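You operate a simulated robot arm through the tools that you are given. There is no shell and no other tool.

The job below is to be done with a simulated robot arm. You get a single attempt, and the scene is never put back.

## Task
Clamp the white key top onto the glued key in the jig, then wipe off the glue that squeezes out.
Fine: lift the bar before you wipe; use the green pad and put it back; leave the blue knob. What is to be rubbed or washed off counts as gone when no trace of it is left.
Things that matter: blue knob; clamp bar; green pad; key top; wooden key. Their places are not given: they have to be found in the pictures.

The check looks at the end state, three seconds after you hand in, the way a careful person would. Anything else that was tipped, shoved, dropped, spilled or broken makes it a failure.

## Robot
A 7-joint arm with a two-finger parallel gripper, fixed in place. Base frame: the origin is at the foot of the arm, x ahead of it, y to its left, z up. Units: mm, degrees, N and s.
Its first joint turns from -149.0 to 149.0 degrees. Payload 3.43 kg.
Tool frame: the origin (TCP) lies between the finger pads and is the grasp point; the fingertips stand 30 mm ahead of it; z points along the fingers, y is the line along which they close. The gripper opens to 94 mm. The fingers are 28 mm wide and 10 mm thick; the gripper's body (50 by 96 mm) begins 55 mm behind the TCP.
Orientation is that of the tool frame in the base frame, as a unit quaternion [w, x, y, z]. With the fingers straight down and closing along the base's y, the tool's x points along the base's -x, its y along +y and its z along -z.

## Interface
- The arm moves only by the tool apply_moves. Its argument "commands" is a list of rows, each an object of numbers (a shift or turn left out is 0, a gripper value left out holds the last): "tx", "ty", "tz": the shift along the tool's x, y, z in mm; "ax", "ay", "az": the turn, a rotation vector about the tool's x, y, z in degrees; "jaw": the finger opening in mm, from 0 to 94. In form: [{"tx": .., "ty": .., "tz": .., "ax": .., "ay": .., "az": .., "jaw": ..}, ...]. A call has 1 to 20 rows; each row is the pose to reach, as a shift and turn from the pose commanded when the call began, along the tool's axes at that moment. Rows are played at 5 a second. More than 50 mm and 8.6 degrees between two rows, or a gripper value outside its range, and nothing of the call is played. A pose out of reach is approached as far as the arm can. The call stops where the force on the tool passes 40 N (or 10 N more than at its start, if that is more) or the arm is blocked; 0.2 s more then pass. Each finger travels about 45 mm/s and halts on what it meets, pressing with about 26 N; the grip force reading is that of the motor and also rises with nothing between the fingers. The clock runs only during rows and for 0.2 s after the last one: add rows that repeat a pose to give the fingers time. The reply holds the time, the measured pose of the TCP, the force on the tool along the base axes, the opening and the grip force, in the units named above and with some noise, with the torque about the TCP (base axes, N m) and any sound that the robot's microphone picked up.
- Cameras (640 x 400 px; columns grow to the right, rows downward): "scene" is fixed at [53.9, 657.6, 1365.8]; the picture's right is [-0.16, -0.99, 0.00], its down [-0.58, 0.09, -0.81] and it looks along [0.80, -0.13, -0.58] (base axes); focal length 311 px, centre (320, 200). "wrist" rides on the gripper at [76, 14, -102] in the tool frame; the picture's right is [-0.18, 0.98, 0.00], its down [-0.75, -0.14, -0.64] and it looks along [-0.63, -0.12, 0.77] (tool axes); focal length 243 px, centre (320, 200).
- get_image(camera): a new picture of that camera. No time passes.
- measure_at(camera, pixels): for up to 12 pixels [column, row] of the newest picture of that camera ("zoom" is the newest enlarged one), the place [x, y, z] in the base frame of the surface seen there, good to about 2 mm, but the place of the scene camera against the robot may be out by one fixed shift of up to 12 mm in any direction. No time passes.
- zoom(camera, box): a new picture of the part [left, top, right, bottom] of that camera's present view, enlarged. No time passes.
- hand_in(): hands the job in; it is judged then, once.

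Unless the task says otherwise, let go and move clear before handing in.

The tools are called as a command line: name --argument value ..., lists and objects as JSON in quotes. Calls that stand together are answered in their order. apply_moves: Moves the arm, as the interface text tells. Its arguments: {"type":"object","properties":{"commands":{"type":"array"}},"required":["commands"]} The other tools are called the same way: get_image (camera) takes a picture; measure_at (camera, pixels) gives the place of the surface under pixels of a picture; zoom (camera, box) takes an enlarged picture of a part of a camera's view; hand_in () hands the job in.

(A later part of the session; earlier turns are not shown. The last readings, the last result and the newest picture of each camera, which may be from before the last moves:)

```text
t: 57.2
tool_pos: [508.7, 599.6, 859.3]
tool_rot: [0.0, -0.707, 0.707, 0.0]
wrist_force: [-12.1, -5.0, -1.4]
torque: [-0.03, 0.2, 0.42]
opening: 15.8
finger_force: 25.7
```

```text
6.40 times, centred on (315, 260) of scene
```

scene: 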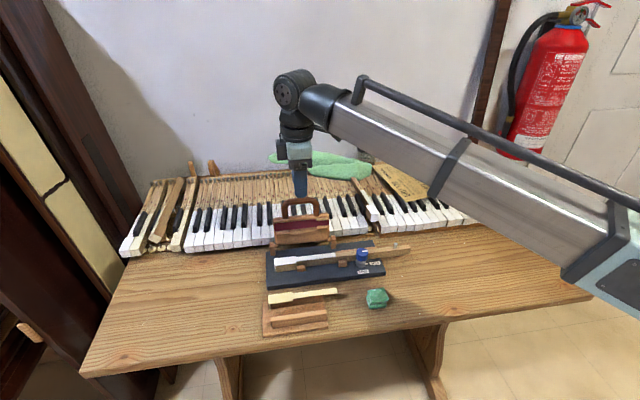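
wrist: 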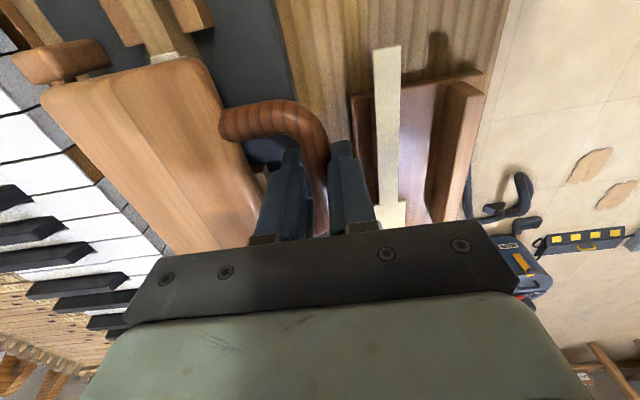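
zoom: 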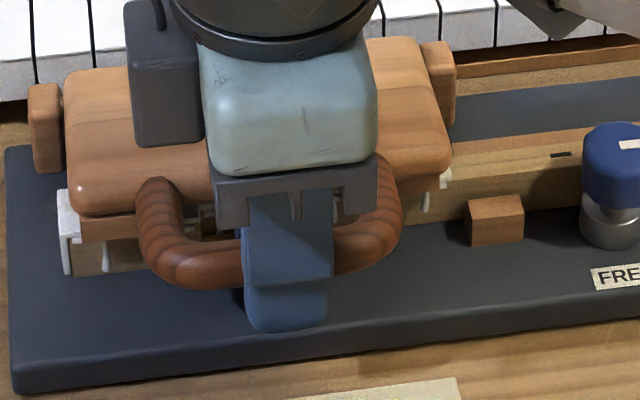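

The bar rises and the key top stays put; glue beads are visible at (105,260) and (425,205). Fx −12 N suggests slightly less +x travel; I'll continue upward.

apply_moves --commands '[{"ty": 0.3, "tz": -3}, {"ty": 0.0, "tz": -6}, {"ty": -0.5, "tz": -9}, {"ty": -1.2, "tz": -12.5}, {"ty": -2.1, "tz": -16}, {"ty": -2.1, "tz": -16}]'

zoom --camera "scene" --box '[265, 225, 365, 285]'

get_image --camera "wrist"

measure_at --camera "wrist" --pixels '[[310, 145], [318, 155], [326, 160], [315, 170], [322, 175], [240, 120], [200, 80]]'

```text
t: 58.6
tool_pos: [510.5, 600.7, 874.8]
tool_rot: [0.0, 0.707, -0.707, 0.002]
wrist_force: [17.9, -5.1, 0.7]
torque: [0.2, -0.35, 0.42]
opening: 16.1
finger_force: 26.0
```

```text
6.40 times, centred on (315, 255) of scene
```

zoom: 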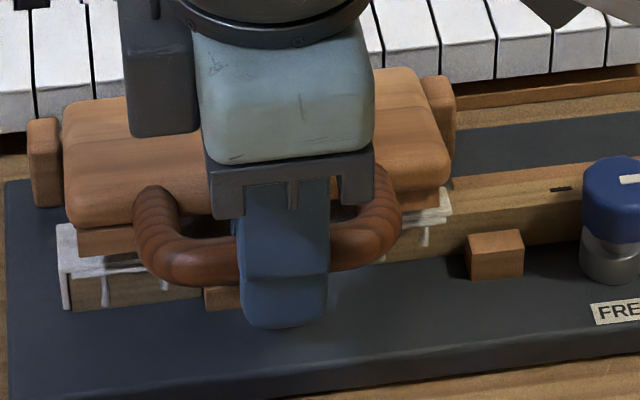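

```text
taken
```

wrist: 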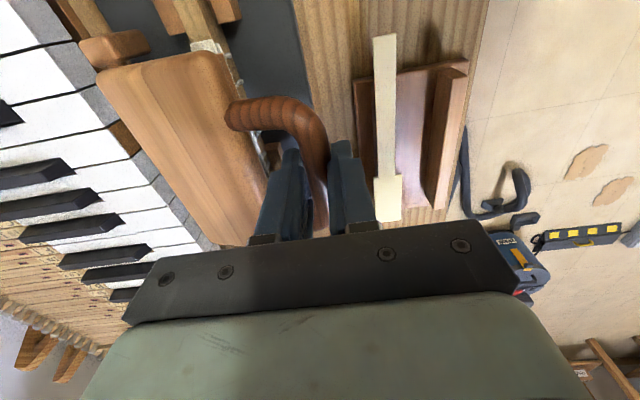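

```text
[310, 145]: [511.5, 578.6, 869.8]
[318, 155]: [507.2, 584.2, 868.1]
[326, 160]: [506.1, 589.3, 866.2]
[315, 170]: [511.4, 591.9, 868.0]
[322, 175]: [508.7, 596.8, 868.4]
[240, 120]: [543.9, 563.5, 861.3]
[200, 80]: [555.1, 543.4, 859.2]
```

Fx is +17.9 N, so I'll add ~1 mm toward +x and continue the arc to about 30° above level, then loosen to a cage.

apply_moves --commands '[{"ty": -1.0, "tz": 0}, {"ty": -2.2, "tz": -3.5}, {"ty": -3.6, "tz": -6.8}, {"ty": -5.3, "tz": -10}, {"ty": -7.3, "tz": -14.4}, {"ty": -9.8, "tz": -18.7}, {"ty": -9.8, "tz": -18.7}]'

zoom --camera "scene" --box '[265, 215, 365, 285]'

get_image --camera "wrist"

measure_at --camera "wrist" --pixels '[[310, 145], [318, 155], [326, 160], [315, 170], [322, 175], [240, 120], [200, 80]]'

```text
t: 60.2
tool_pos: [519.5, 600.6, 892.3]
tool_rot: [0.0, -0.707, 0.708, 0.0]
wrist_force: [6.2, 0.7, -0.6]
torque: [0.26, -0.04, 0.4]
opening: 15.7
finger_force: 25.8
```

```text
5.71 times, centred on (315, 250) of scene
```

zoom: 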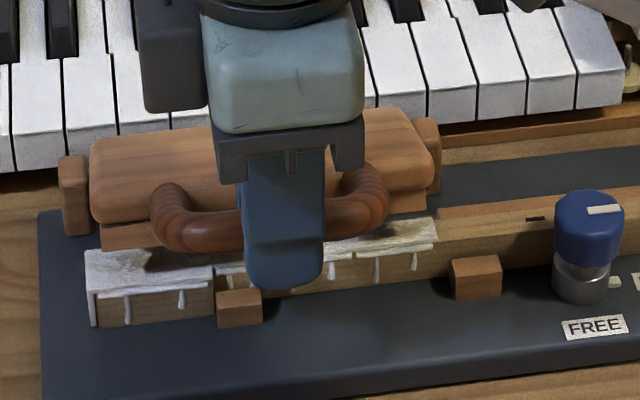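

```text
taken
```

wrist: 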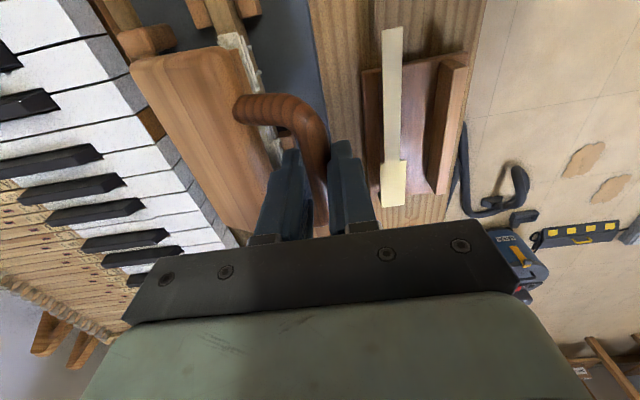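

```text
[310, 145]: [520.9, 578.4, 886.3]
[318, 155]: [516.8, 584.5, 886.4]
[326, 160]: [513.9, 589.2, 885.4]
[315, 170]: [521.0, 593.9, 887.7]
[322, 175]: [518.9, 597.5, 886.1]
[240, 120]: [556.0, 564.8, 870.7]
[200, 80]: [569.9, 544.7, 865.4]
```

The lip and plate stay in place; glue drips are visible on the key's side at (127,310), (182,300), (333,275), (376,270), (413,265), and the plate's top looks smeared. I'll loosen to a cage and continue swinging the bar back up.

apply_moves --commands '[{"jaw": 17}, {"jaw": 18.5, "ty": -2.5, "tz": -2.6}, {"jaw": 19, "ty": -5.1, "tz": -5.2}, {"jaw": 19, "ty": -11, "tz": -12.8}, {"jaw": 19, "ty": -17.5, "tz": -19.9}, {"jaw": 19, "ty": -24.6, "tz": -26.4}, {"jaw": 19, "ty": -32.2, "tz": -32.3}, {"jaw": 19, "ty": -40.4, "tz": -37.5}, {"jaw": 19, "ty": -40.4, "tz": -37.5}]'

zoom --camera "scene" --box '[255, 195, 375, 285]'

get_image --camera "wrist"

measure_at --camera "wrist" --pixels '[[302, 115], [310, 120], [306, 130], [314, 135], [310, 145], [318, 150], [325, 150], [320, 165]]'

```text
t: 62.2
tool_pos: [559.3, 601.6, 932.5]
tool_rot: [0.0, 0.707, -0.707, 0.001]
wrist_force: [-0.1, 0.4, -0.4]
torque: [-0.01, 0.01, 0.01]
opening: 19.1
finger_force: 0.2
```

```text
4.44 times, centred on (315, 240) of scene
```

zoom: 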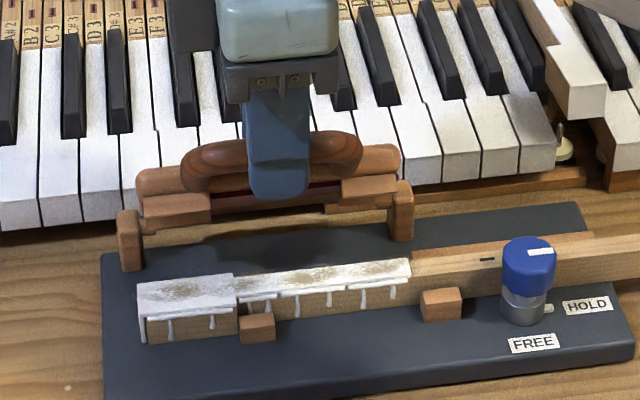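

```text
taken
```

wrist: 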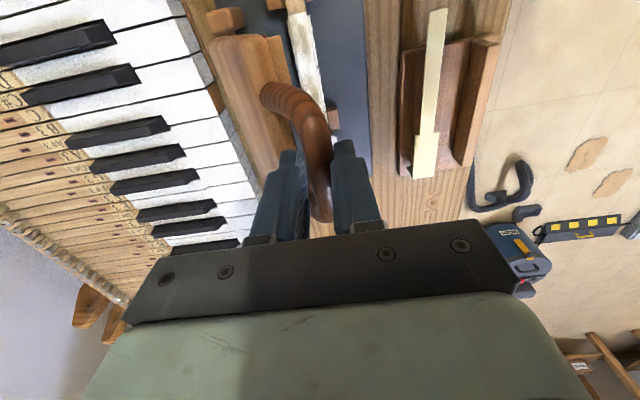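

```text
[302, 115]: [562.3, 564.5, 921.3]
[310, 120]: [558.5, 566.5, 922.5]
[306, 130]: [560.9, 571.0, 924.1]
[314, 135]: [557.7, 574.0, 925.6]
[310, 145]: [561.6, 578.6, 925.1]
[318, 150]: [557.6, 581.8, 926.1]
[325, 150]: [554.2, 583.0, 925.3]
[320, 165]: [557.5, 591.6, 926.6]
```

The bar is at ~60° and following. I'll carry it past vertical back to its rest, in the same cage.

apply_moves --commands '[{"ty": -8.5, "tz": -4.4}, {"ty": -17.4, "tz": -8.1}, {"ty": -26.6, "tz": -11}, {"ty": -36, "tz": -13.1}, {"ty": -45.6, "tz": -14.4}, {"ty": -50.4, "tz": -14.7}, {"ty": -55.2, "tz": -14.8}, {"ty": -60, "tz": -14.7}, {"ty": -64.8, "tz": -14.4}, {"ty": -69.6, "tz": -13.9}, {"ty": -74.4, "tz": -13.1}, {"ty": -79.1, "tz": -12.2}, {"ty": -83.8, "tz": -11}, {"ty": -86.8, "tz": -10.2}, {"ty": -89.0, "tz": -9.4}, {"ty": -89.0, "tz": -9.4}]'

zoom --camera "scene" --box '[255, 170, 375, 270]'

get_image --camera "wrist"

measure_at --camera "wrist" --pixels '[[305, 100], [312, 110], [320, 110], [308, 120], [316, 130], [324, 130], [310, 140], [318, 150]]'

```text
t: 65.6
tool_pos: [650.4, 599.3, 940.1]
tool_rot: [0.0, 0.707, -0.707, 0.0]
wrist_force: [-1.0, 0.5, -0.2]
torque: [0.01, 0.01, 0.01]
opening: 18.9
finger_force: 0.1
```

```text
4.00 times, centred on (315, 220) of scene
```

zoom: 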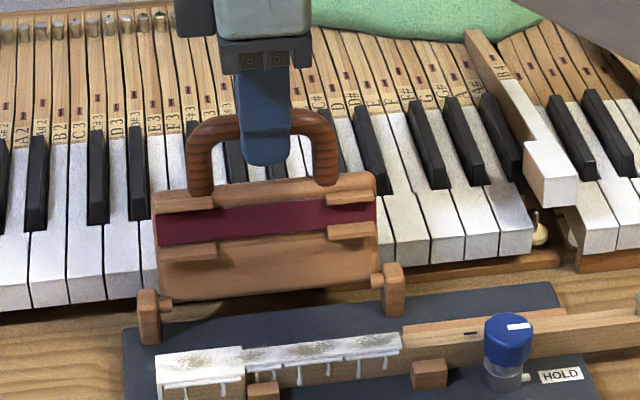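

```text
taken
```

wrist: 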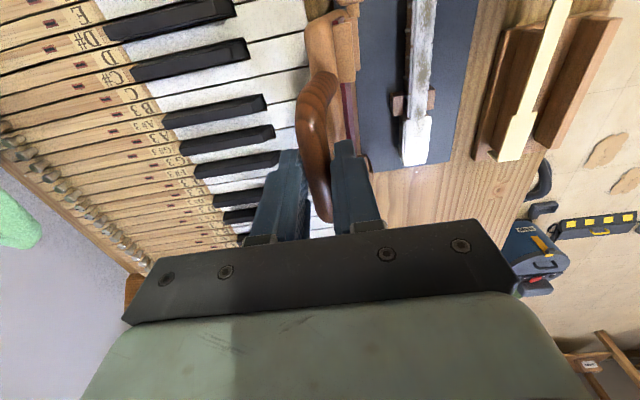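

```text
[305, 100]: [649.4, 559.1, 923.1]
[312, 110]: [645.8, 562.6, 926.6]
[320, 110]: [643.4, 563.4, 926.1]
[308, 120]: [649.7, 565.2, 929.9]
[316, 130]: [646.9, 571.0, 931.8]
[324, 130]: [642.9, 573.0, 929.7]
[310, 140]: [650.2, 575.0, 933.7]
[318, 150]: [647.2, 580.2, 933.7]
```

The bar is back at its original upright rest (compare the first zoom). I'll open the jaws and rise clear of the handle.

apply_moves --commands '[{"jaw": 30}, {"jaw": 36}, {"jaw": 36, "tz": -15}, {"jaw": 36, "tz": -40}, {"jaw": 36, "tz": -75}, {"jaw": 36, "tz": -75}]'

get_image --camera "scene"

zoom --camera "scene" --box '[260, 230, 370, 290]'

zoom --camera "scene" --box '[355, 280, 400, 315]'

```text
t: 67.0
tool_pos: [649.4, 599.5, 1017.6]
tool_rot: [0.001, 0.707, -0.707, 0.0]
wrist_force: [-0.2, 0.4, -0.3]
torque: [0.0, 0.05, -0.02]
opening: 35.8
finger_force: 0.1
```

```text
taken
```

scene: 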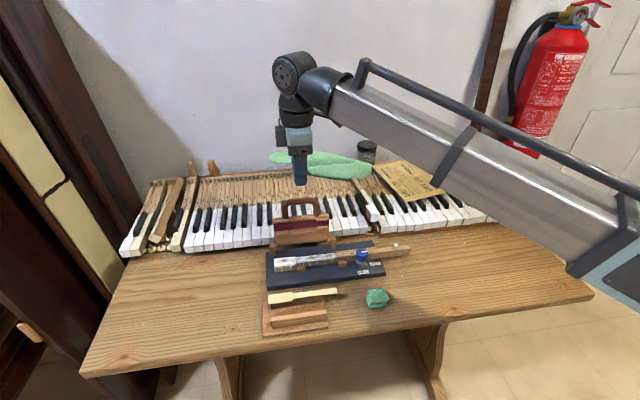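

```text
5.82 times, centred on (315, 260) of scene
```

zoom: 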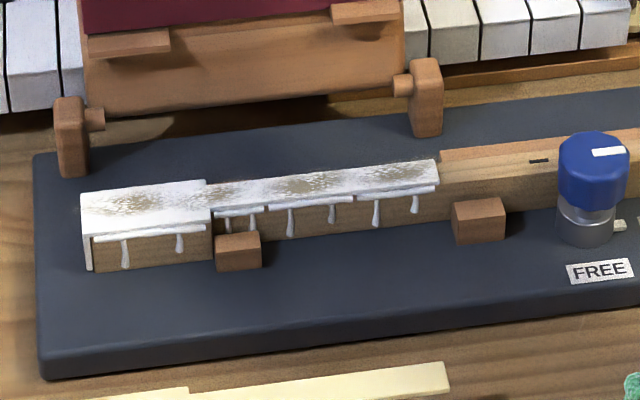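

```text
11.43 times, centred on (378, 298) of scene
```

zoom: 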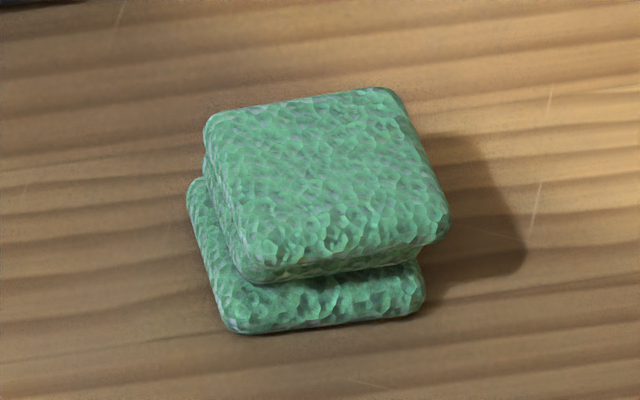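

Glue is smeared on the plate's top and runs down the near side in several drips (e.g. zoom (125,250), (290,220), (375,212)); the far side likely too. I'll turn the tool back so the fingers close along y and move over the green pad to measure it.

apply_moves --commands '[{"ty": 15, "tx": 0, "tz": 0, "az": 6, "jaw": 60}, {"ty": 30, "tx": 10, "tz": 5, "az": 12}, {"ty": 45, "tx": 20, "tz": 12, "az": 18}, {"ty": 60, "tx": 30, "tz": 20, "az": 24}, {"ty": 75, "tx": 40, "tz": 28, "az": 30}, {"ty": 90, "tx": 50, "tz": 36, "az": 36}, {"ty": 105, "tx": 60, "tz": 44, "az": 42}, {"ty": 120, "tx": 70, "tz": 52, "az": 48}, {"ty": 135, "tx": 80, "tz": 60, "az": 54}, {"ty": 150, "tx": 90, "tz": 68, "az": 60}, {"ty": 165, "tx": 100, "tz": 76, "az": 66}, {"ty": 180, "tx": 110, "tz": 84, "az": 72}, {"ty": 195, "tx": 122, "tz": 92, "az": 78}, {"ty": 210, "tx": 134, "tz": 101, "az": 84}, {"ty": 223.8, "tx": 145, "tz": 110.8, "az": 90}, {"ty": 223.8, "tx": 145, "tz": 110.8, "az": 90}]'

get_image --camera "wrist"

get_image --camera "scene"

```text
t: 70.4
tool_pos: [425.0, 458.0, 903.5]
tool_rot: [0.0, 0.001, 1.0, 0.0]
wrist_force: [0.1, 0.4, -0.3]
torque: [0.01, 0.0, 0.02]
opening: 60.2
finger_force: 0.1
```

```text
taken
```

wrist: 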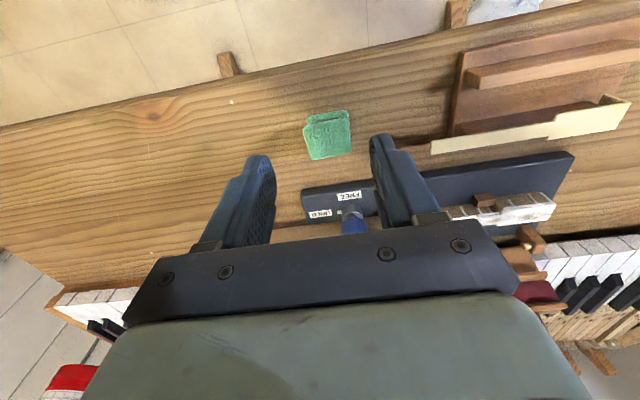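

```text
taken
```

scene: 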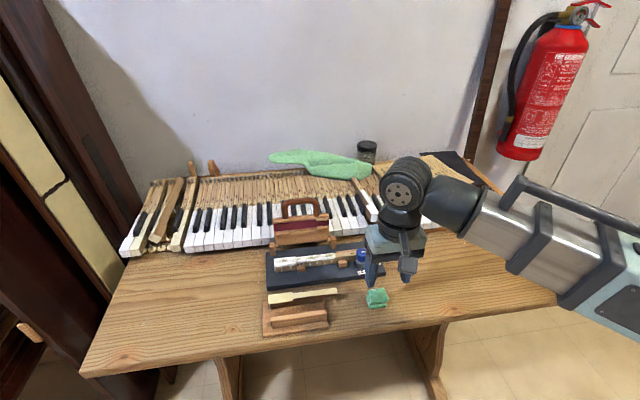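

The pad is at (328,135) in the wrist view. I'll zoom in and measure its corners and height.

zoom --camera "wrist" --box '[290, 100, 370, 170]'

measure_at --camera "zoom" --pixels '[[125, 150], [180, 450], [480, 370], [440, 110], [300, 250], [150, 300], [460, 250], [280, 120], [300, 400], [250, 90], [500, 250], [330, 420]]'

```text
5.71 times, centred on (330, 135) of wrist
```

zoom: 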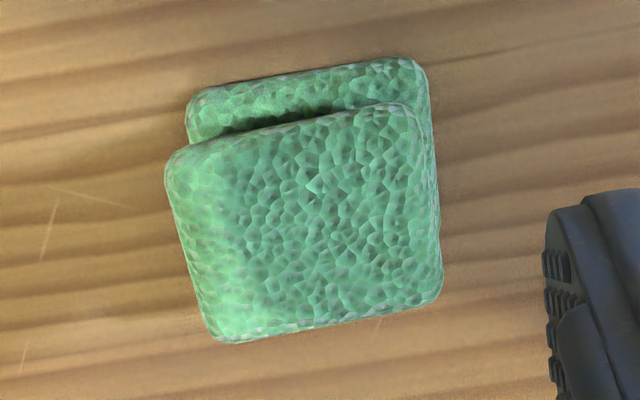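

```text
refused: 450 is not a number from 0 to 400
```

The pad has an upper slab with corners (168,155), (405,105), (440,295), (215,340) and a lower slab peeking out at the top/right. Measuring.

measure_at --camera "zoom" --pixels '[[178, 162], [400, 112], [432, 288], [220, 332], [300, 220], [200, 105], [415, 70], [430, 140], [300, 80], [300, 110], [250, 200], [380, 250]]'

measure_at --camera "zoom" --pixels '[[100, 250], [550, 100], [320, 380], [172, 200], [190, 280], [437, 230], [310, 318], [350, 120], [290, 130], [280, 325], [435, 200], [428, 100]]'

```text
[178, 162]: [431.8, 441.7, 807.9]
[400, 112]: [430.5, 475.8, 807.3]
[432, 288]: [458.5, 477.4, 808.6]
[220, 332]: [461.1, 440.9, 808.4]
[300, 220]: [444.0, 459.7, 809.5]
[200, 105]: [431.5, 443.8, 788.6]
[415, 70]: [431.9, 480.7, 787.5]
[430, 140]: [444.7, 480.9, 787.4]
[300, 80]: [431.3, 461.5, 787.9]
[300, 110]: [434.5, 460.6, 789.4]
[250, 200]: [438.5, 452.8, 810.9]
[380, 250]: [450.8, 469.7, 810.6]
```

```text
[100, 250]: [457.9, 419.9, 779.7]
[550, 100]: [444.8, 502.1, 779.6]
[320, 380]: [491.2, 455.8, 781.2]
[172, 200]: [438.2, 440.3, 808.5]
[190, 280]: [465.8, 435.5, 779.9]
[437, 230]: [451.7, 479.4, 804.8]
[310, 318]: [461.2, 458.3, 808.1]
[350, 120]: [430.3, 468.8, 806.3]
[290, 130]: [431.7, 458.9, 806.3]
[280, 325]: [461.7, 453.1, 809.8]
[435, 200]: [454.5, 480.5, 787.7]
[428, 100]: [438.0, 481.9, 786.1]
```

The pad spans x≈429–462, y≈440–481, z 780–810 (table at 780). I'll move over its centre with jaws at 60 mm, lower in stages and grip its upper half.

apply_moves --commands '[{"tx": -19.7, "ty": 4.7, "tz": 10}, {"tx": -19.7, "ty": 4.7, "tz": 30}, {"tx": -19.7, "ty": 4.7, "tz": 50}, {"tx": -19.7, "ty": 4.7, "tz": 50}]'

get_image --camera "wrist"

zoom --camera "scene" --box '[330, 240, 430, 320]'

```text
t: 71.4
tool_pos: [446.6, 460.4, 854.7]
tool_rot: [-0.001, 0.001, 1.0, -0.001]
wrist_force: [-0.3, 0.5, 0.2]
torque: [0.02, 0.01, -0.01]
opening: 59.7
finger_force: 0.0
```

```text
taken
```

wrist: 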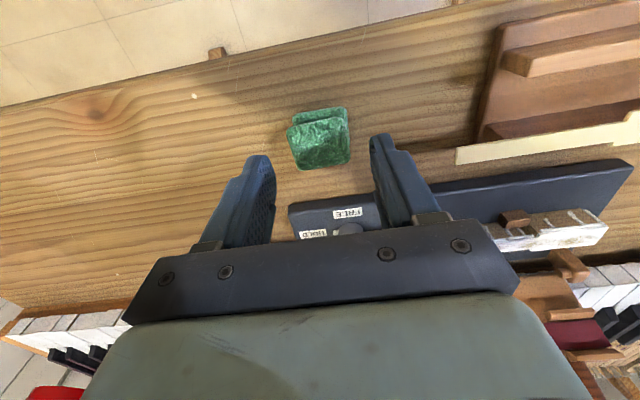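

```text
5.00 times, centred on (380, 280) of scene
```

zoom: 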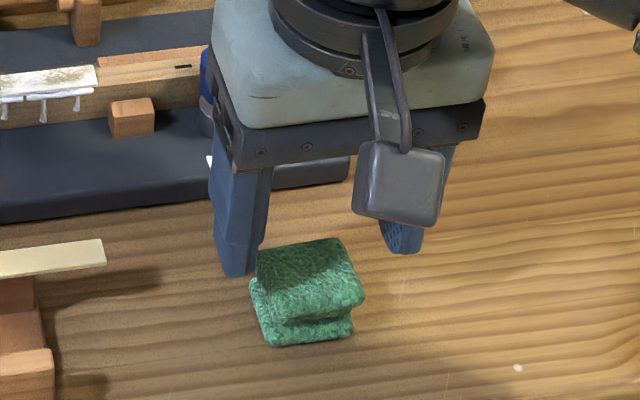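

The fingers straddle the pad in y; I'll verify the pad's location again from this close view before descending.

measure_at --camera "wrist" --pixels '[[292, 130], [346, 120], [348, 158], [302, 166], [320, 145], [294, 118], [345, 112], [320, 165], [305, 150], [340, 140], [262, 165], [377, 145]]'

zoom --camera "wrist" --box '[240, 90, 400, 230]'

```text
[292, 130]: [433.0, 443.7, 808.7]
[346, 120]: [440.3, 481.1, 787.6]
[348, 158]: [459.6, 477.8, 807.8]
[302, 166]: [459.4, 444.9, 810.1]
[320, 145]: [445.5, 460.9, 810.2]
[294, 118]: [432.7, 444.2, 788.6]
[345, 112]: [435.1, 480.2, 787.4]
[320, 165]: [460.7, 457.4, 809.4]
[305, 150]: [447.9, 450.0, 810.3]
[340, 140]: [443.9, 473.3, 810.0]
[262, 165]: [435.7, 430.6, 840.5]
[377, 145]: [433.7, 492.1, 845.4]
```

```text
2.86 times, centred on (320, 160) of wrist
```

zoom: 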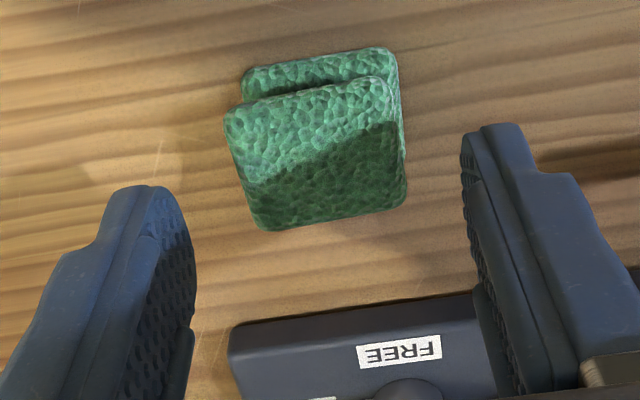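

Pad centre (446, 460.5) agrees with the tool position. Lowering 30 mm and closing.

apply_moves --commands '[{"tz": 15}, {"tz": 30}, {"tz": 30}, {"tz": 30, "jaw": 50}, {"tz": 30, "jaw": 44}, {"tz": 30, "jaw": 38}, {"tz": 30, "jaw": 34}, {"tz": 30, "jaw": 32}, {"tz": 30, "jaw": 32}]'

get_image --camera "wrist"

zoom --camera "scene" --box '[330, 240, 430, 320]'

```text
t: 73.4
tool_pos: [446.6, 460.3, 824.5]
tool_rot: [-0.001, 0.0, 1.0, 0.0]
wrist_force: [0.0, 0.8, 0.1]
torque: [-0.01, 0.04, -0.04]
opening: 38.5
finger_force: 25.8
```

```text
taken
```

wrist: 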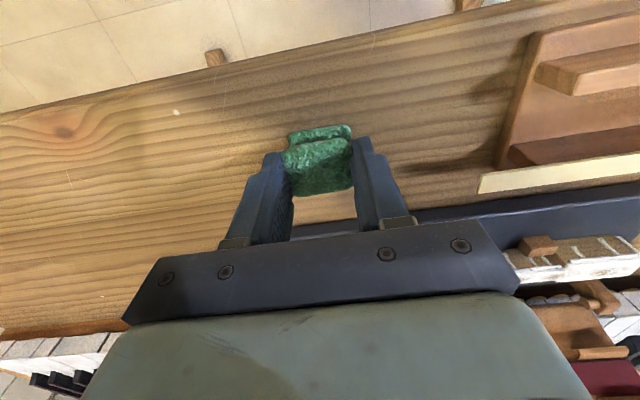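

```text
5.00 times, centred on (380, 280) of scene
```

zoom: 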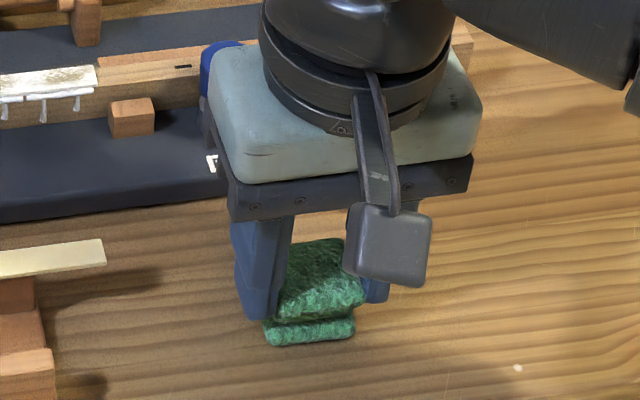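

The pad is held (38.5 mm, 26 N). Lifting it straight up and checking that both slabs come along.

apply_moves --commands '[{"tz": -10}, {"tz": -30}, {"tz": -60}, {"tz": -90}, {"tz": -90}]'

zoom --camera "scene" --box '[330, 220, 430, 320]'

get_image --camera "wrist"

```text
t: 74.6
tool_pos: [444.3, 459.2, 914.7]
tool_rot: [0.001, 0.001, 1.0, 0.0]
wrist_force: [0.1, -0.7, -1.1]
torque: [-0.02, 0.02, 0.05]
opening: 38.2
finger_force: 25.8
```

```text
4.00 times, centred on (380, 270) of scene
```

zoom: 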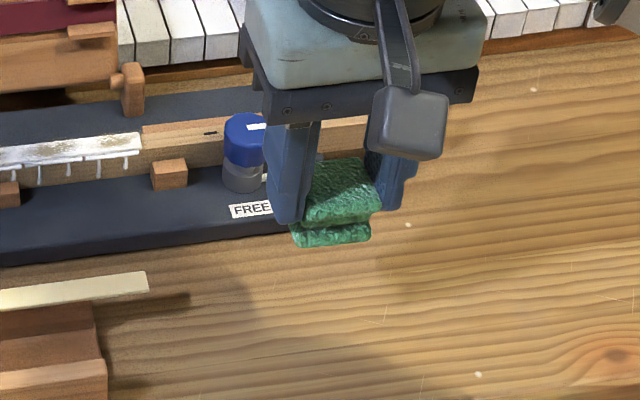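

```text
taken
```

wrist: 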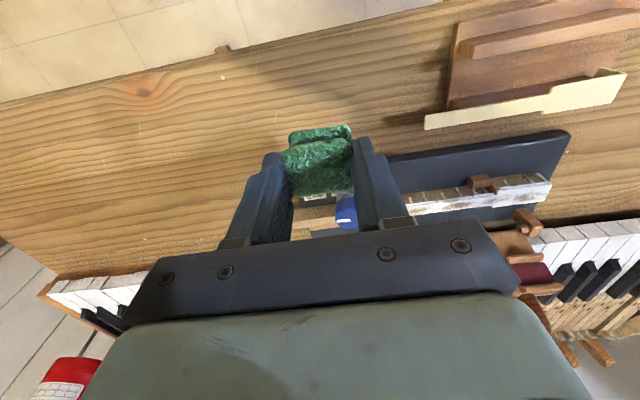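

The whole pad came up together. I'll move above the key at a safe height to view the glue nearly top-down.

apply_moves --commands '[{"tz": -40}, {"tx": -30, "ty": 35, "tz": -40}, {"tx": -60, "ty": 70, "tz": -40}, {"tx": -90, "ty": 105, "tz": -40}, {"tx": -120, "ty": 135, "tz": -40}, {"tx": -134.3, "ty": 140.3, "tz": -40}, {"tx": -134.3, "ty": 140.3, "tz": -40}]'

get_image --camera "wrist"

zoom --camera "wrist" --box '[200, 40, 420, 150]'

```text
t: 76.2
tool_pos: [576.6, 600.4, 955.1]
tool_rot: [0.0, 0.0, 1.0, -0.001]
wrist_force: [0.4, -0.4, -0.2]
torque: [-0.02, -0.01, 0.02]
opening: 38.5
finger_force: 25.7
```

```text
taken
```

wrist: 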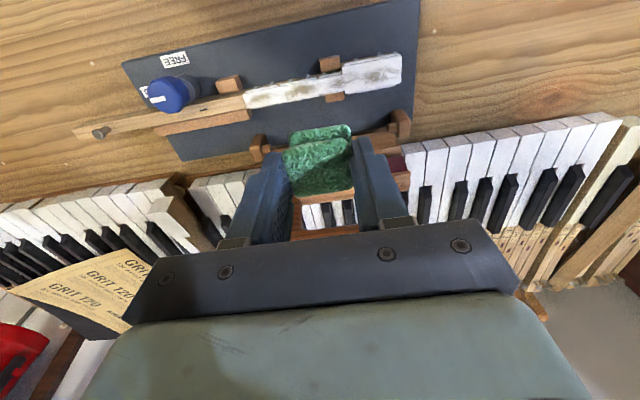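

```text
2.91 times, centred on (310, 95) of wrist
```

zoom: 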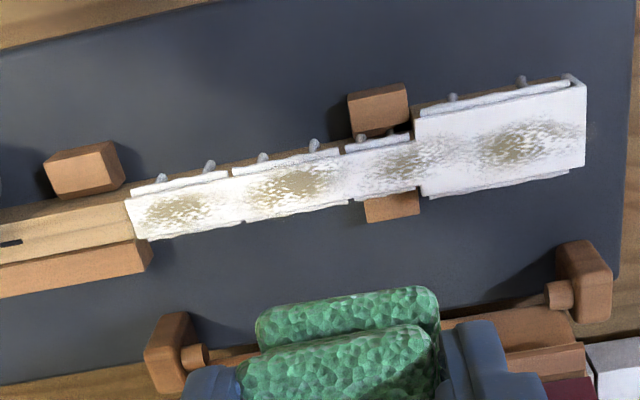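

From above I see beads along both edges, drips on the near side (top of picture), and brownish smears on the plate's top at (180,210), (290,185), (395,165), (515,145). I'll start with the top: descend over the head and find contact gently.

apply_moves --commands '[{"tx": 8, "ty": 27, "tz": 20}, {"tx": 16, "ty": 55, "tz": 45}, {"tx": 16, "ty": 55, "tz": 65}, {"tx": 16, "ty": 55, "tz": 80}, {"tx": 16, "ty": 55, "tz": 84}, {"tx": 16, "ty": 55, "tz": 84}]'

zoom --camera "scene" --box '[250, 200, 370, 290]'

get_image --camera "wrist"

```text
t: 77.6
tool_pos: [563.7, 654.9, 871.8]
tool_rot: [0.001, 0.0, 1.0, 0.0]
wrist_force: [0.3, 0.5, -0.3]
torque: [-0.02, -0.02, -0.01]
opening: 38.3
finger_force: 26.2
```

```text
4.44 times, centred on (310, 245) of scene
```

zoom: 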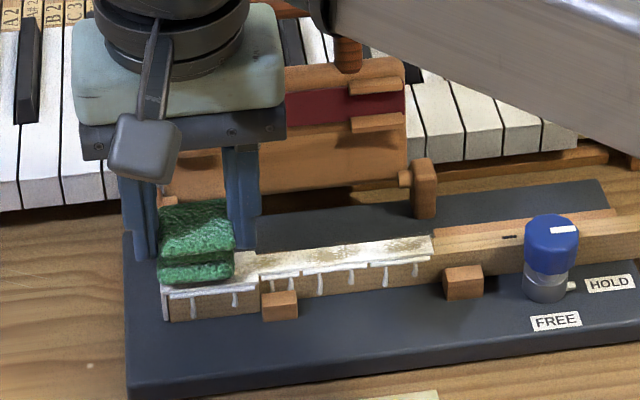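

```text
taken
```

wrist: 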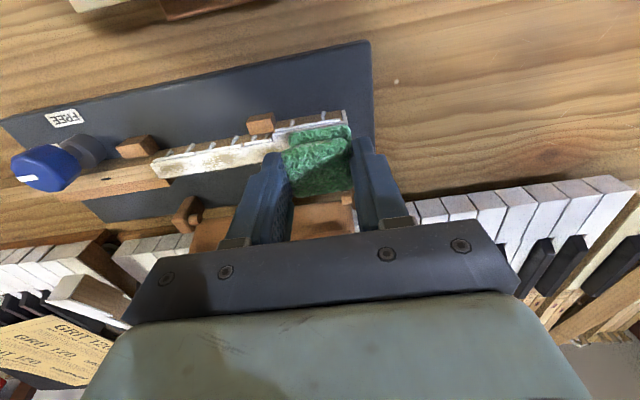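

The pad is right above the head with no contact yet. I'll lower in 1 mm steps until the force shows contact.

apply_moves --commands '[{"tz": 1}, {"tz": 2}, {"tz": 2}]'

apply_moves --commands '[{"tz": 0.7}, {"tz": 1.4}, {"tz": 1.4}]'

```text
t: 78.4
tool_pos: [563.1, 655.5, 869.6]
tool_rot: [0.0, 0.0, 1.0, 0.0]
wrist_force: [0.2, 0.2, 0.0]
torque: [-0.02, 0.0, -0.02]
opening: 38.4
finger_force: 25.7
```

```text
t: 79.2
tool_pos: [563.2, 655.7, 868.0]
tool_rot: [0.0, 0.0, 1.0, -0.001]
wrist_force: [-0.3, 0.1, -0.2]
torque: [-0.01, 0.02, 0.0]
opening: 38.2
finger_force: 26.0
```

No contact yet at TCP z≈867.6. Continuing in small steps.

apply_moves --commands '[{"tz": 0.5}, {"tz": 1.0}, {"tz": 1.0}]'

apply_moves --commands '[{"tz": 0.5}, {"tz": 1.0}, {"tz": 1.0}]'

zoom --camera "scene" --box '[255, 225, 325, 280]'

```text
t: 80.0
tool_pos: [562.1, 655.9, 867.3]
tool_rot: [-0.001, 0.0, 1.0, 0.001]
wrist_force: [0.1, 0.3, 5.0]
torque: [-0.02, 0.02, -0.03]
opening: 38.3
finger_force: 25.9
```

```text
t: 80.8
tool_pos: [563.1, 654.4, 865.8]
tool_rot: [0.001, 0.0, 1.0, 0.002]
wrist_force: [-0.5, 1.1, 28.4]
torque: [-0.1, 0.0, -0.01]
opening: 38.4
finger_force: 25.9
```

```text
7.27 times, centred on (290, 252) of scene
```

zoom: 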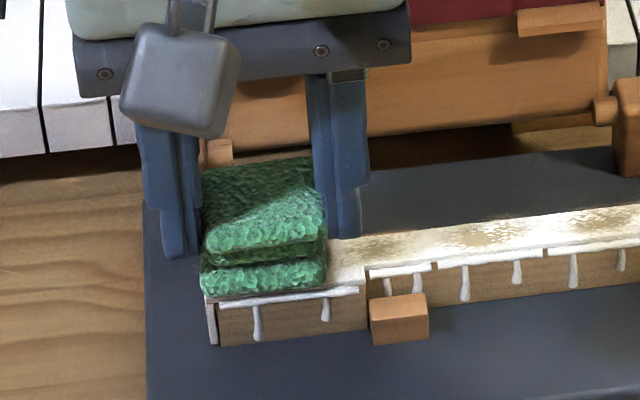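

Contact: 5 N at TCP 866.6, 28 N at 865.6. I'll ease off to a light press and stroke only toward −y (so the lip holds the plate against the key) along the whole top.

apply_moves --commands '[{"tz": -4}, {"tz": -4, "ty": 5}, {"tz": -0.8, "ty": 5}, {"tz": -0.7, "ty": -4}, {"tz": -0.7, "ty": -13}, {"tz": -0.7, "ty": -22}, {"tz": -0.7, "ty": -31}, {"tz": -0.7, "ty": -40}, {"tz": -0.7, "ty": -49}, {"tz": -0.7, "ty": -58}, {"tz": -0.7, "ty": -67}, {"tz": -0.7, "ty": -76}, {"tz": -0.7, "ty": -85}, {"tz": -0.7, "ty": -94}, {"tz": -0.7, "ty": -103}, {"tz": -0.7, "ty": -103}]'

zoom --camera "scene" --box '[260, 230, 370, 290]'

```text
t: 84.2
tool_pos: [563.8, 550.8, 866.2]
tool_rot: [0.0, 0.0, 1.0, -0.001]
wrist_force: [-0.3, 4.1, 10.9]
torque: [0.13, 0.02, -0.01]
opening: 38.3
finger_force: 25.9
```

```text
5.82 times, centred on (315, 260) of scene
```

zoom: 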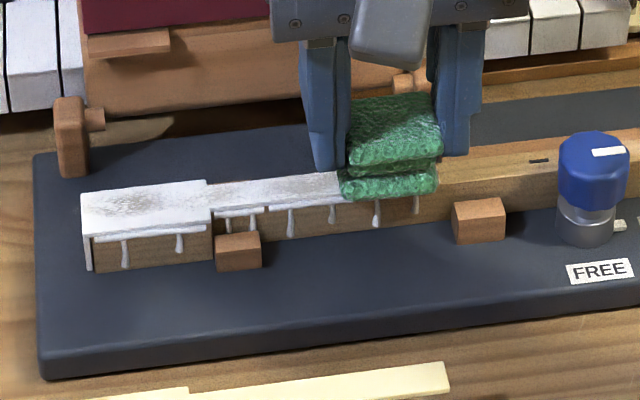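

The smears on top became much fainter after one stroke and the plate did not move. I'll repeat the stroke the same way.

apply_moves --commands '[{"tz": -5}, {"tz": -5, "ty": 40}, {"tz": -5, "ty": 80}, {"tz": -5, "ty": 110}, {"tz": 0.2, "ty": 110}, {"tz": 0.2, "ty": 100}, {"tz": 0.2, "ty": 90}, {"tz": 0.2, "ty": 80}, {"tz": 0.2, "ty": 70}, {"tz": 0.2, "ty": 60}, {"tz": 0.2, "ty": 50}, {"tz": 0.2, "ty": 40}, {"tz": 0.2, "ty": 30}, {"tz": 0.2, "ty": 20}, {"tz": 0.2, "ty": 10}, {"tz": 0.2, "ty": 0}, {"tz": -6, "ty": 0}]'

apply_moves --commands '[{"tz": 0, "ty": 40}, {"tz": 0, "ty": 80}, {"tz": 0, "ty": 113}, {"tz": 6, "ty": 113}, {"tz": 6.2, "ty": 103}, {"tz": 6.2, "ty": 93}, {"tz": 6.2, "ty": 83}, {"tz": 6.2, "ty": 73}, {"tz": 6.2, "ty": 63}, {"tz": 6.2, "ty": 53}, {"tz": 6.2, "ty": 43}, {"tz": 6.2, "ty": 33}, {"tz": 6.2, "ty": 23}, {"tz": 6.2, "ty": 13}, {"tz": 6.2, "ty": 3}, {"tz": 6.2, "ty": 0}, {"tz": 0, "ty": 0}, {"tz": -30, "ty": 0}]'

zoom --camera "scene" --box '[260, 230, 370, 290]'

```text
t: 87.8
tool_pos: [563.3, 551.8, 871.3]
tool_rot: [0.001, 0.0, 1.0, -0.002]
wrist_force: [-0.5, 0.6, -0.2]
torque: [0.0, -0.02, 0.0]
opening: 38.3
finger_force: 25.8
```

```text
t: 91.6
tool_pos: [563.2, 552.2, 900.9]
tool_rot: [0.0, -0.001, 1.0, -0.001]
wrist_force: [-0.7, 0.1, 0.2]
torque: [0.01, -0.02, 0.0]
opening: 38.3
finger_force: 25.9
```

```text
5.82 times, centred on (315, 260) of scene
```

zoom: 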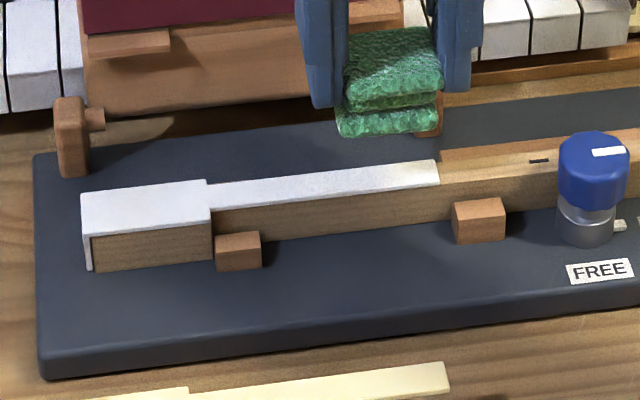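

All glue, including the near-side beads and drips, appears gone in the scene zoom. I'll go to the same overhead viewpoint as before to check the far side and the ends.

apply_moves --commands '[{"tx": -5, "ty": 15, "tz": -18}, {"tx": -10, "ty": 30, "tz": -36}, {"tx": -16, "ty": 48, "tz": -53}, {"tx": -16, "ty": 48, "tz": -53}]'

get_image --camera "wrist"

zoom --camera "wrist" --box '[200, 40, 420, 150]'

zoom --camera "wrist" --box '[320, 40, 420, 120]'

zoom --camera "wrist" --box '[220, 50, 340, 130]'

```text
t: 92.6
tool_pos: [578.8, 601.9, 955.6]
tool_rot: [-0.001, 0.001, 1.0, 0.001]
wrist_force: [-0.2, -0.4, 0.1]
torque: [0.03, -0.01, 0.01]
opening: 38.4
finger_force: 26.0
```

```text
taken
```

wrist: 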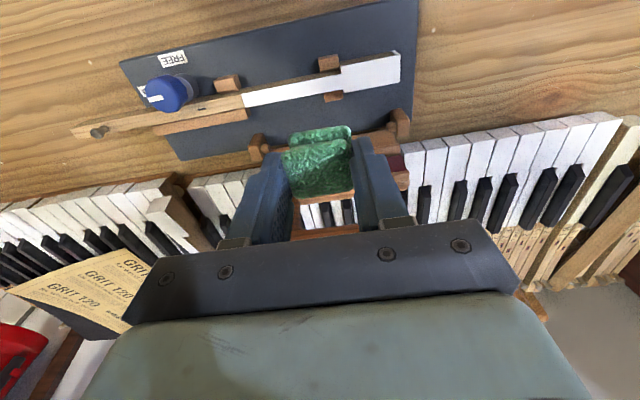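

```text
2.91 times, centred on (310, 95) of wrist
```

zoom: 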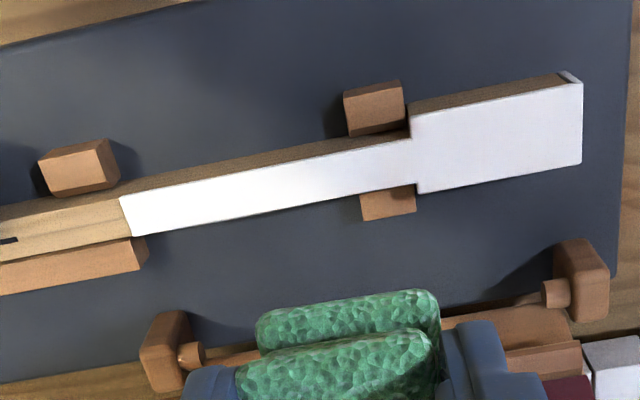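

```text
5.00 times, centred on (370, 80) of wrist
```

zoom: 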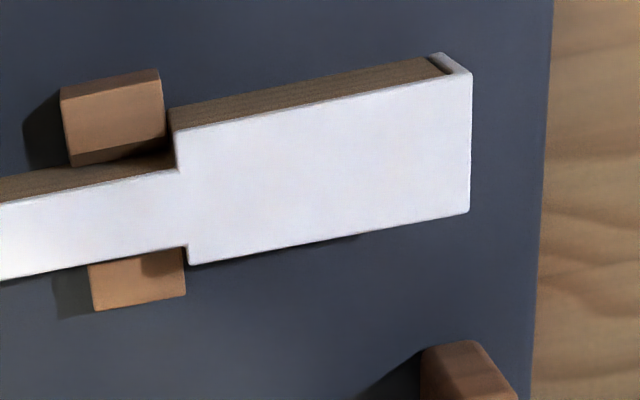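

```text
5.00 times, centred on (280, 90) of wrist
```

zoom: 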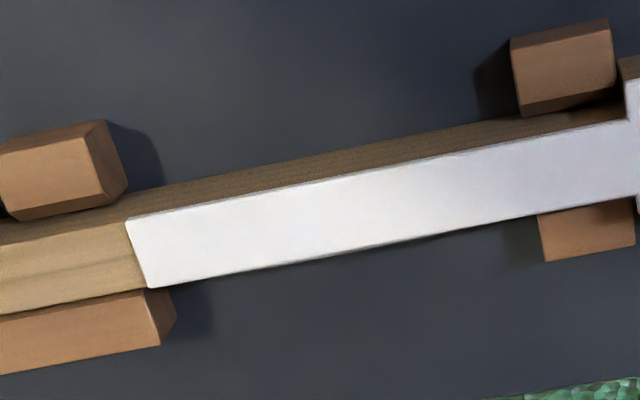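

From above both sides look clean: no beads, drips or smears. To be sure about the far vertical side, I'll look from the +x side with the tool turned −90°, high above the bar.

apply_moves --commands '[{"tz": -30, "az": -6}, {"tz": -60, "az": -12}, {"tz": -60, "tx": -12, "ty": -4, "az": -19}, {"tz": -60, "tx": -26, "ty": -8, "az": -26}, {"tz": -60, "tx": -40, "ty": -12, "az": -33}, {"tz": -60, "tx": -54, "ty": -16, "az": -40}, {"tz": -60, "tx": -68, "ty": -20, "az": -47}, {"tz": -60, "tx": -82, "ty": -24, "az": -54}, {"tz": -60, "tx": -96, "ty": -28, "az": -61}, {"tz": -60, "tx": -110, "ty": -32, "az": -68}, {"tz": -60, "tx": -124, "ty": -36, "az": -75}, {"tz": -60, "tx": -140, "ty": -40, "az": -82}, {"tz": -60, "tx": -140, "ty": -40, "az": -90}, {"tz": -60, "tx": -140, "ty": -40, "az": -90}]'

get_image --camera "wrist"

zoom --camera "wrist" --box '[350, 20, 510, 180]'

```text
t: 95.6
tool_pos: [720.3, 558.1, 1015.1]
tool_rot: [0.0, 0.708, -0.706, 0.0]
wrist_force: [-0.8, -0.4, -0.4]
torque: [-0.01, -0.02, 0.0]
opening: 38.5
finger_force: 26.4
```

```text
taken
```

wrist: 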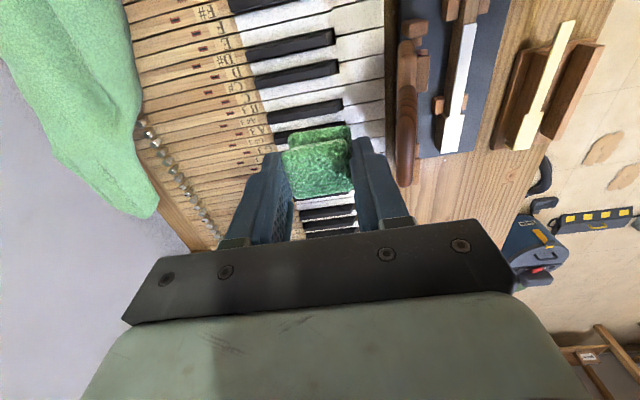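

```text
2.50 times, centred on (430, 100) of wrist
```

zoom: 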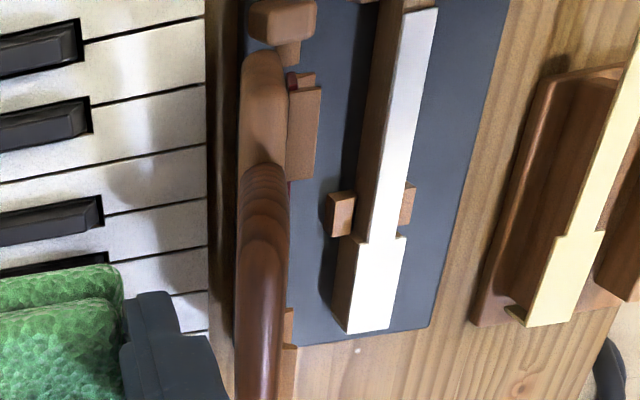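

zoom --camera "wrist" --box '[425, 10, 485, 85]'

zoom --camera "wrist" --box '[420, 80, 480, 160]'

zoom --camera "scene" --box '[255, 190, 375, 290]'

zoom --camera "scene" --box '[265, 245, 305, 275]'

```text
5.33 times, centred on (455, 48) of wrist
```

zoom: 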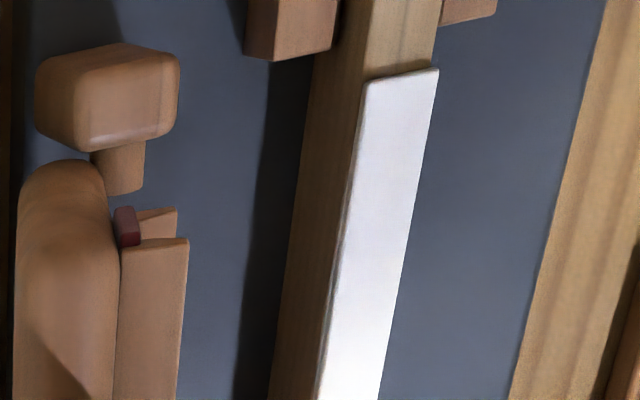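

```text
5.00 times, centred on (450, 120) of wrist
```

zoom: 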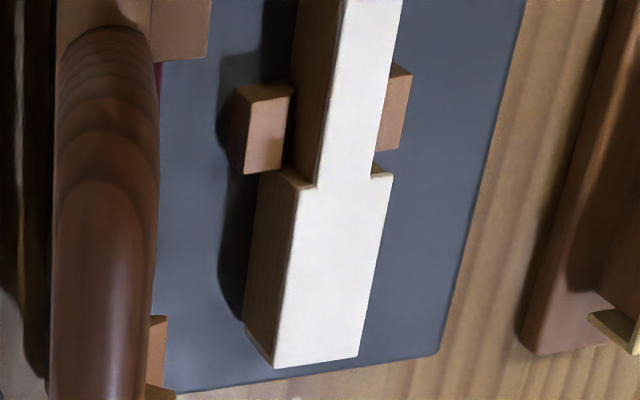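

```text
4.00 times, centred on (315, 240) of scene
```

zoom: 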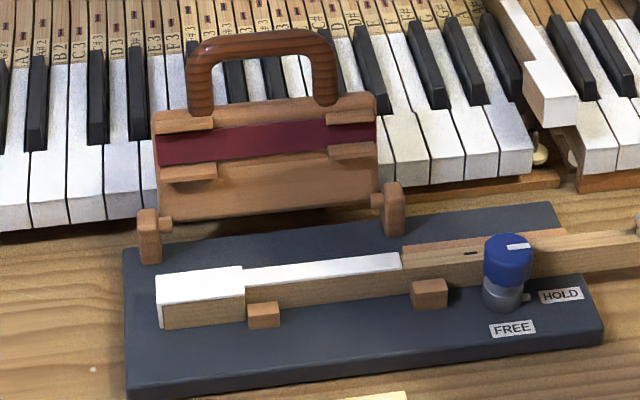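

```text
13.33 times, centred on (285, 260) of scene
```

zoom: 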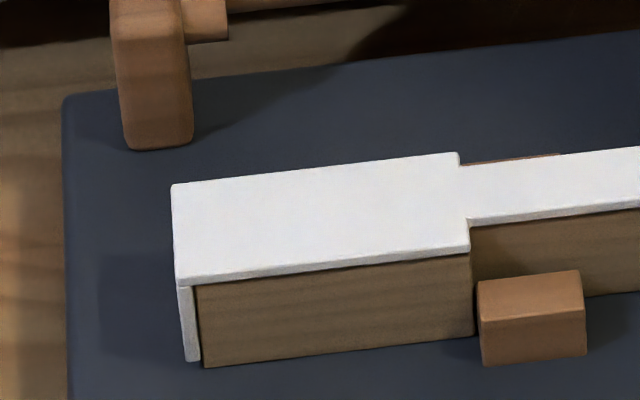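

The far side, front lip and near side are all clean, and the plate sits square on the key. For safety against faint residue I'll make one more light stroke; first I return over the head with the tool turned back.

apply_moves --commands '[{"ty": 8, "tx": -6, "az": 7}, {"ty": 21, "tx": -14, "az": 14}, {"ty": 34, "tx": -22, "az": 21}, {"ty": 47, "tx": -30, "az": 28}, {"ty": 60, "tx": -38, "az": 35}, {"ty": 73, "tx": -46, "az": 42}, {"ty": 86, "tx": -54, "az": 49}, {"ty": 99, "tx": -62, "az": 56}, {"ty": 112, "tx": -70, "az": 63}, {"ty": 125, "tx": -78, "az": 70}, {"ty": 138, "tx": -88, "az": 77}, {"ty": 151, "tx": -96, "az": 84}, {"ty": 156, "tx": -102, "az": 90}, {"ty": 156, "tx": -102, "az": 90, "tz": 40}, {"ty": 156, "tx": -102, "az": 90, "tz": 80}, {"ty": 156, "tx": -102, "az": 90, "tz": 115}, {"ty": 156, "tx": -102, "az": 90, "tz": 135}, {"ty": 156, "tx": -102, "az": 90, "tz": 135}]'

zoom --camera "scene" --box '[250, 190, 370, 290]'

```text
t: 99.4
tool_pos: [563.4, 660.3, 878.0]
tool_rot: [0.0, 0.001, 1.0, 0.0]
wrist_force: [-0.3, 0.7, 0.2]
torque: [-0.01, 0.03, 0.02]
opening: 38.5
finger_force: 25.5
```

```text
4.00 times, centred on (310, 240) of scene
```

zoom: 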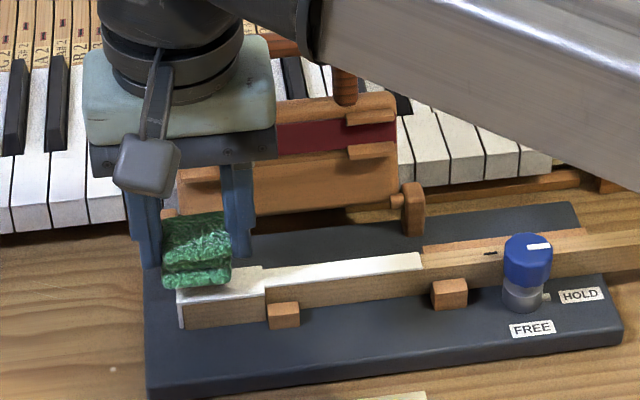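

The pad is over the head again, about 13 mm clear. One more light stroke toward −y, then lift.

apply_moves --commands '[{"tz": 8}, {"tz": 13.2}, {"tz": 14, "ty": -6}, {"tz": 14, "ty": -16}, {"tz": 14, "ty": -26}, {"tz": 14, "ty": -36}, {"tz": 14, "ty": -46}, {"tz": 14, "ty": -56}, {"tz": 14, "ty": -66}, {"tz": 14, "ty": -76}, {"tz": 14, "ty": -86}, {"tz": 14, "ty": -96}, {"tz": 14, "ty": -106}, {"tz": 14, "ty": -110}, {"tz": 5, "ty": -110}, {"tz": -30, "ty": -110}, {"tz": -30, "ty": -110}]'

zoom --camera "scene" --box '[260, 230, 370, 290]'

```text
t: 103.0
tool_pos: [564.4, 551.3, 910.1]
tool_rot: [0.0, 0.0, 1.0, 0.0]
wrist_force: [-0.7, 1.2, 0.6]
torque: [0.01, -0.01, 0.03]
opening: 38.5
finger_force: 26.1
```

```text
5.82 times, centred on (315, 260) of scene
```

zoom: 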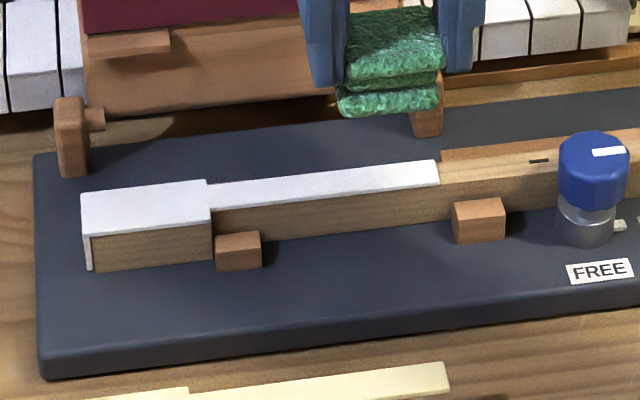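

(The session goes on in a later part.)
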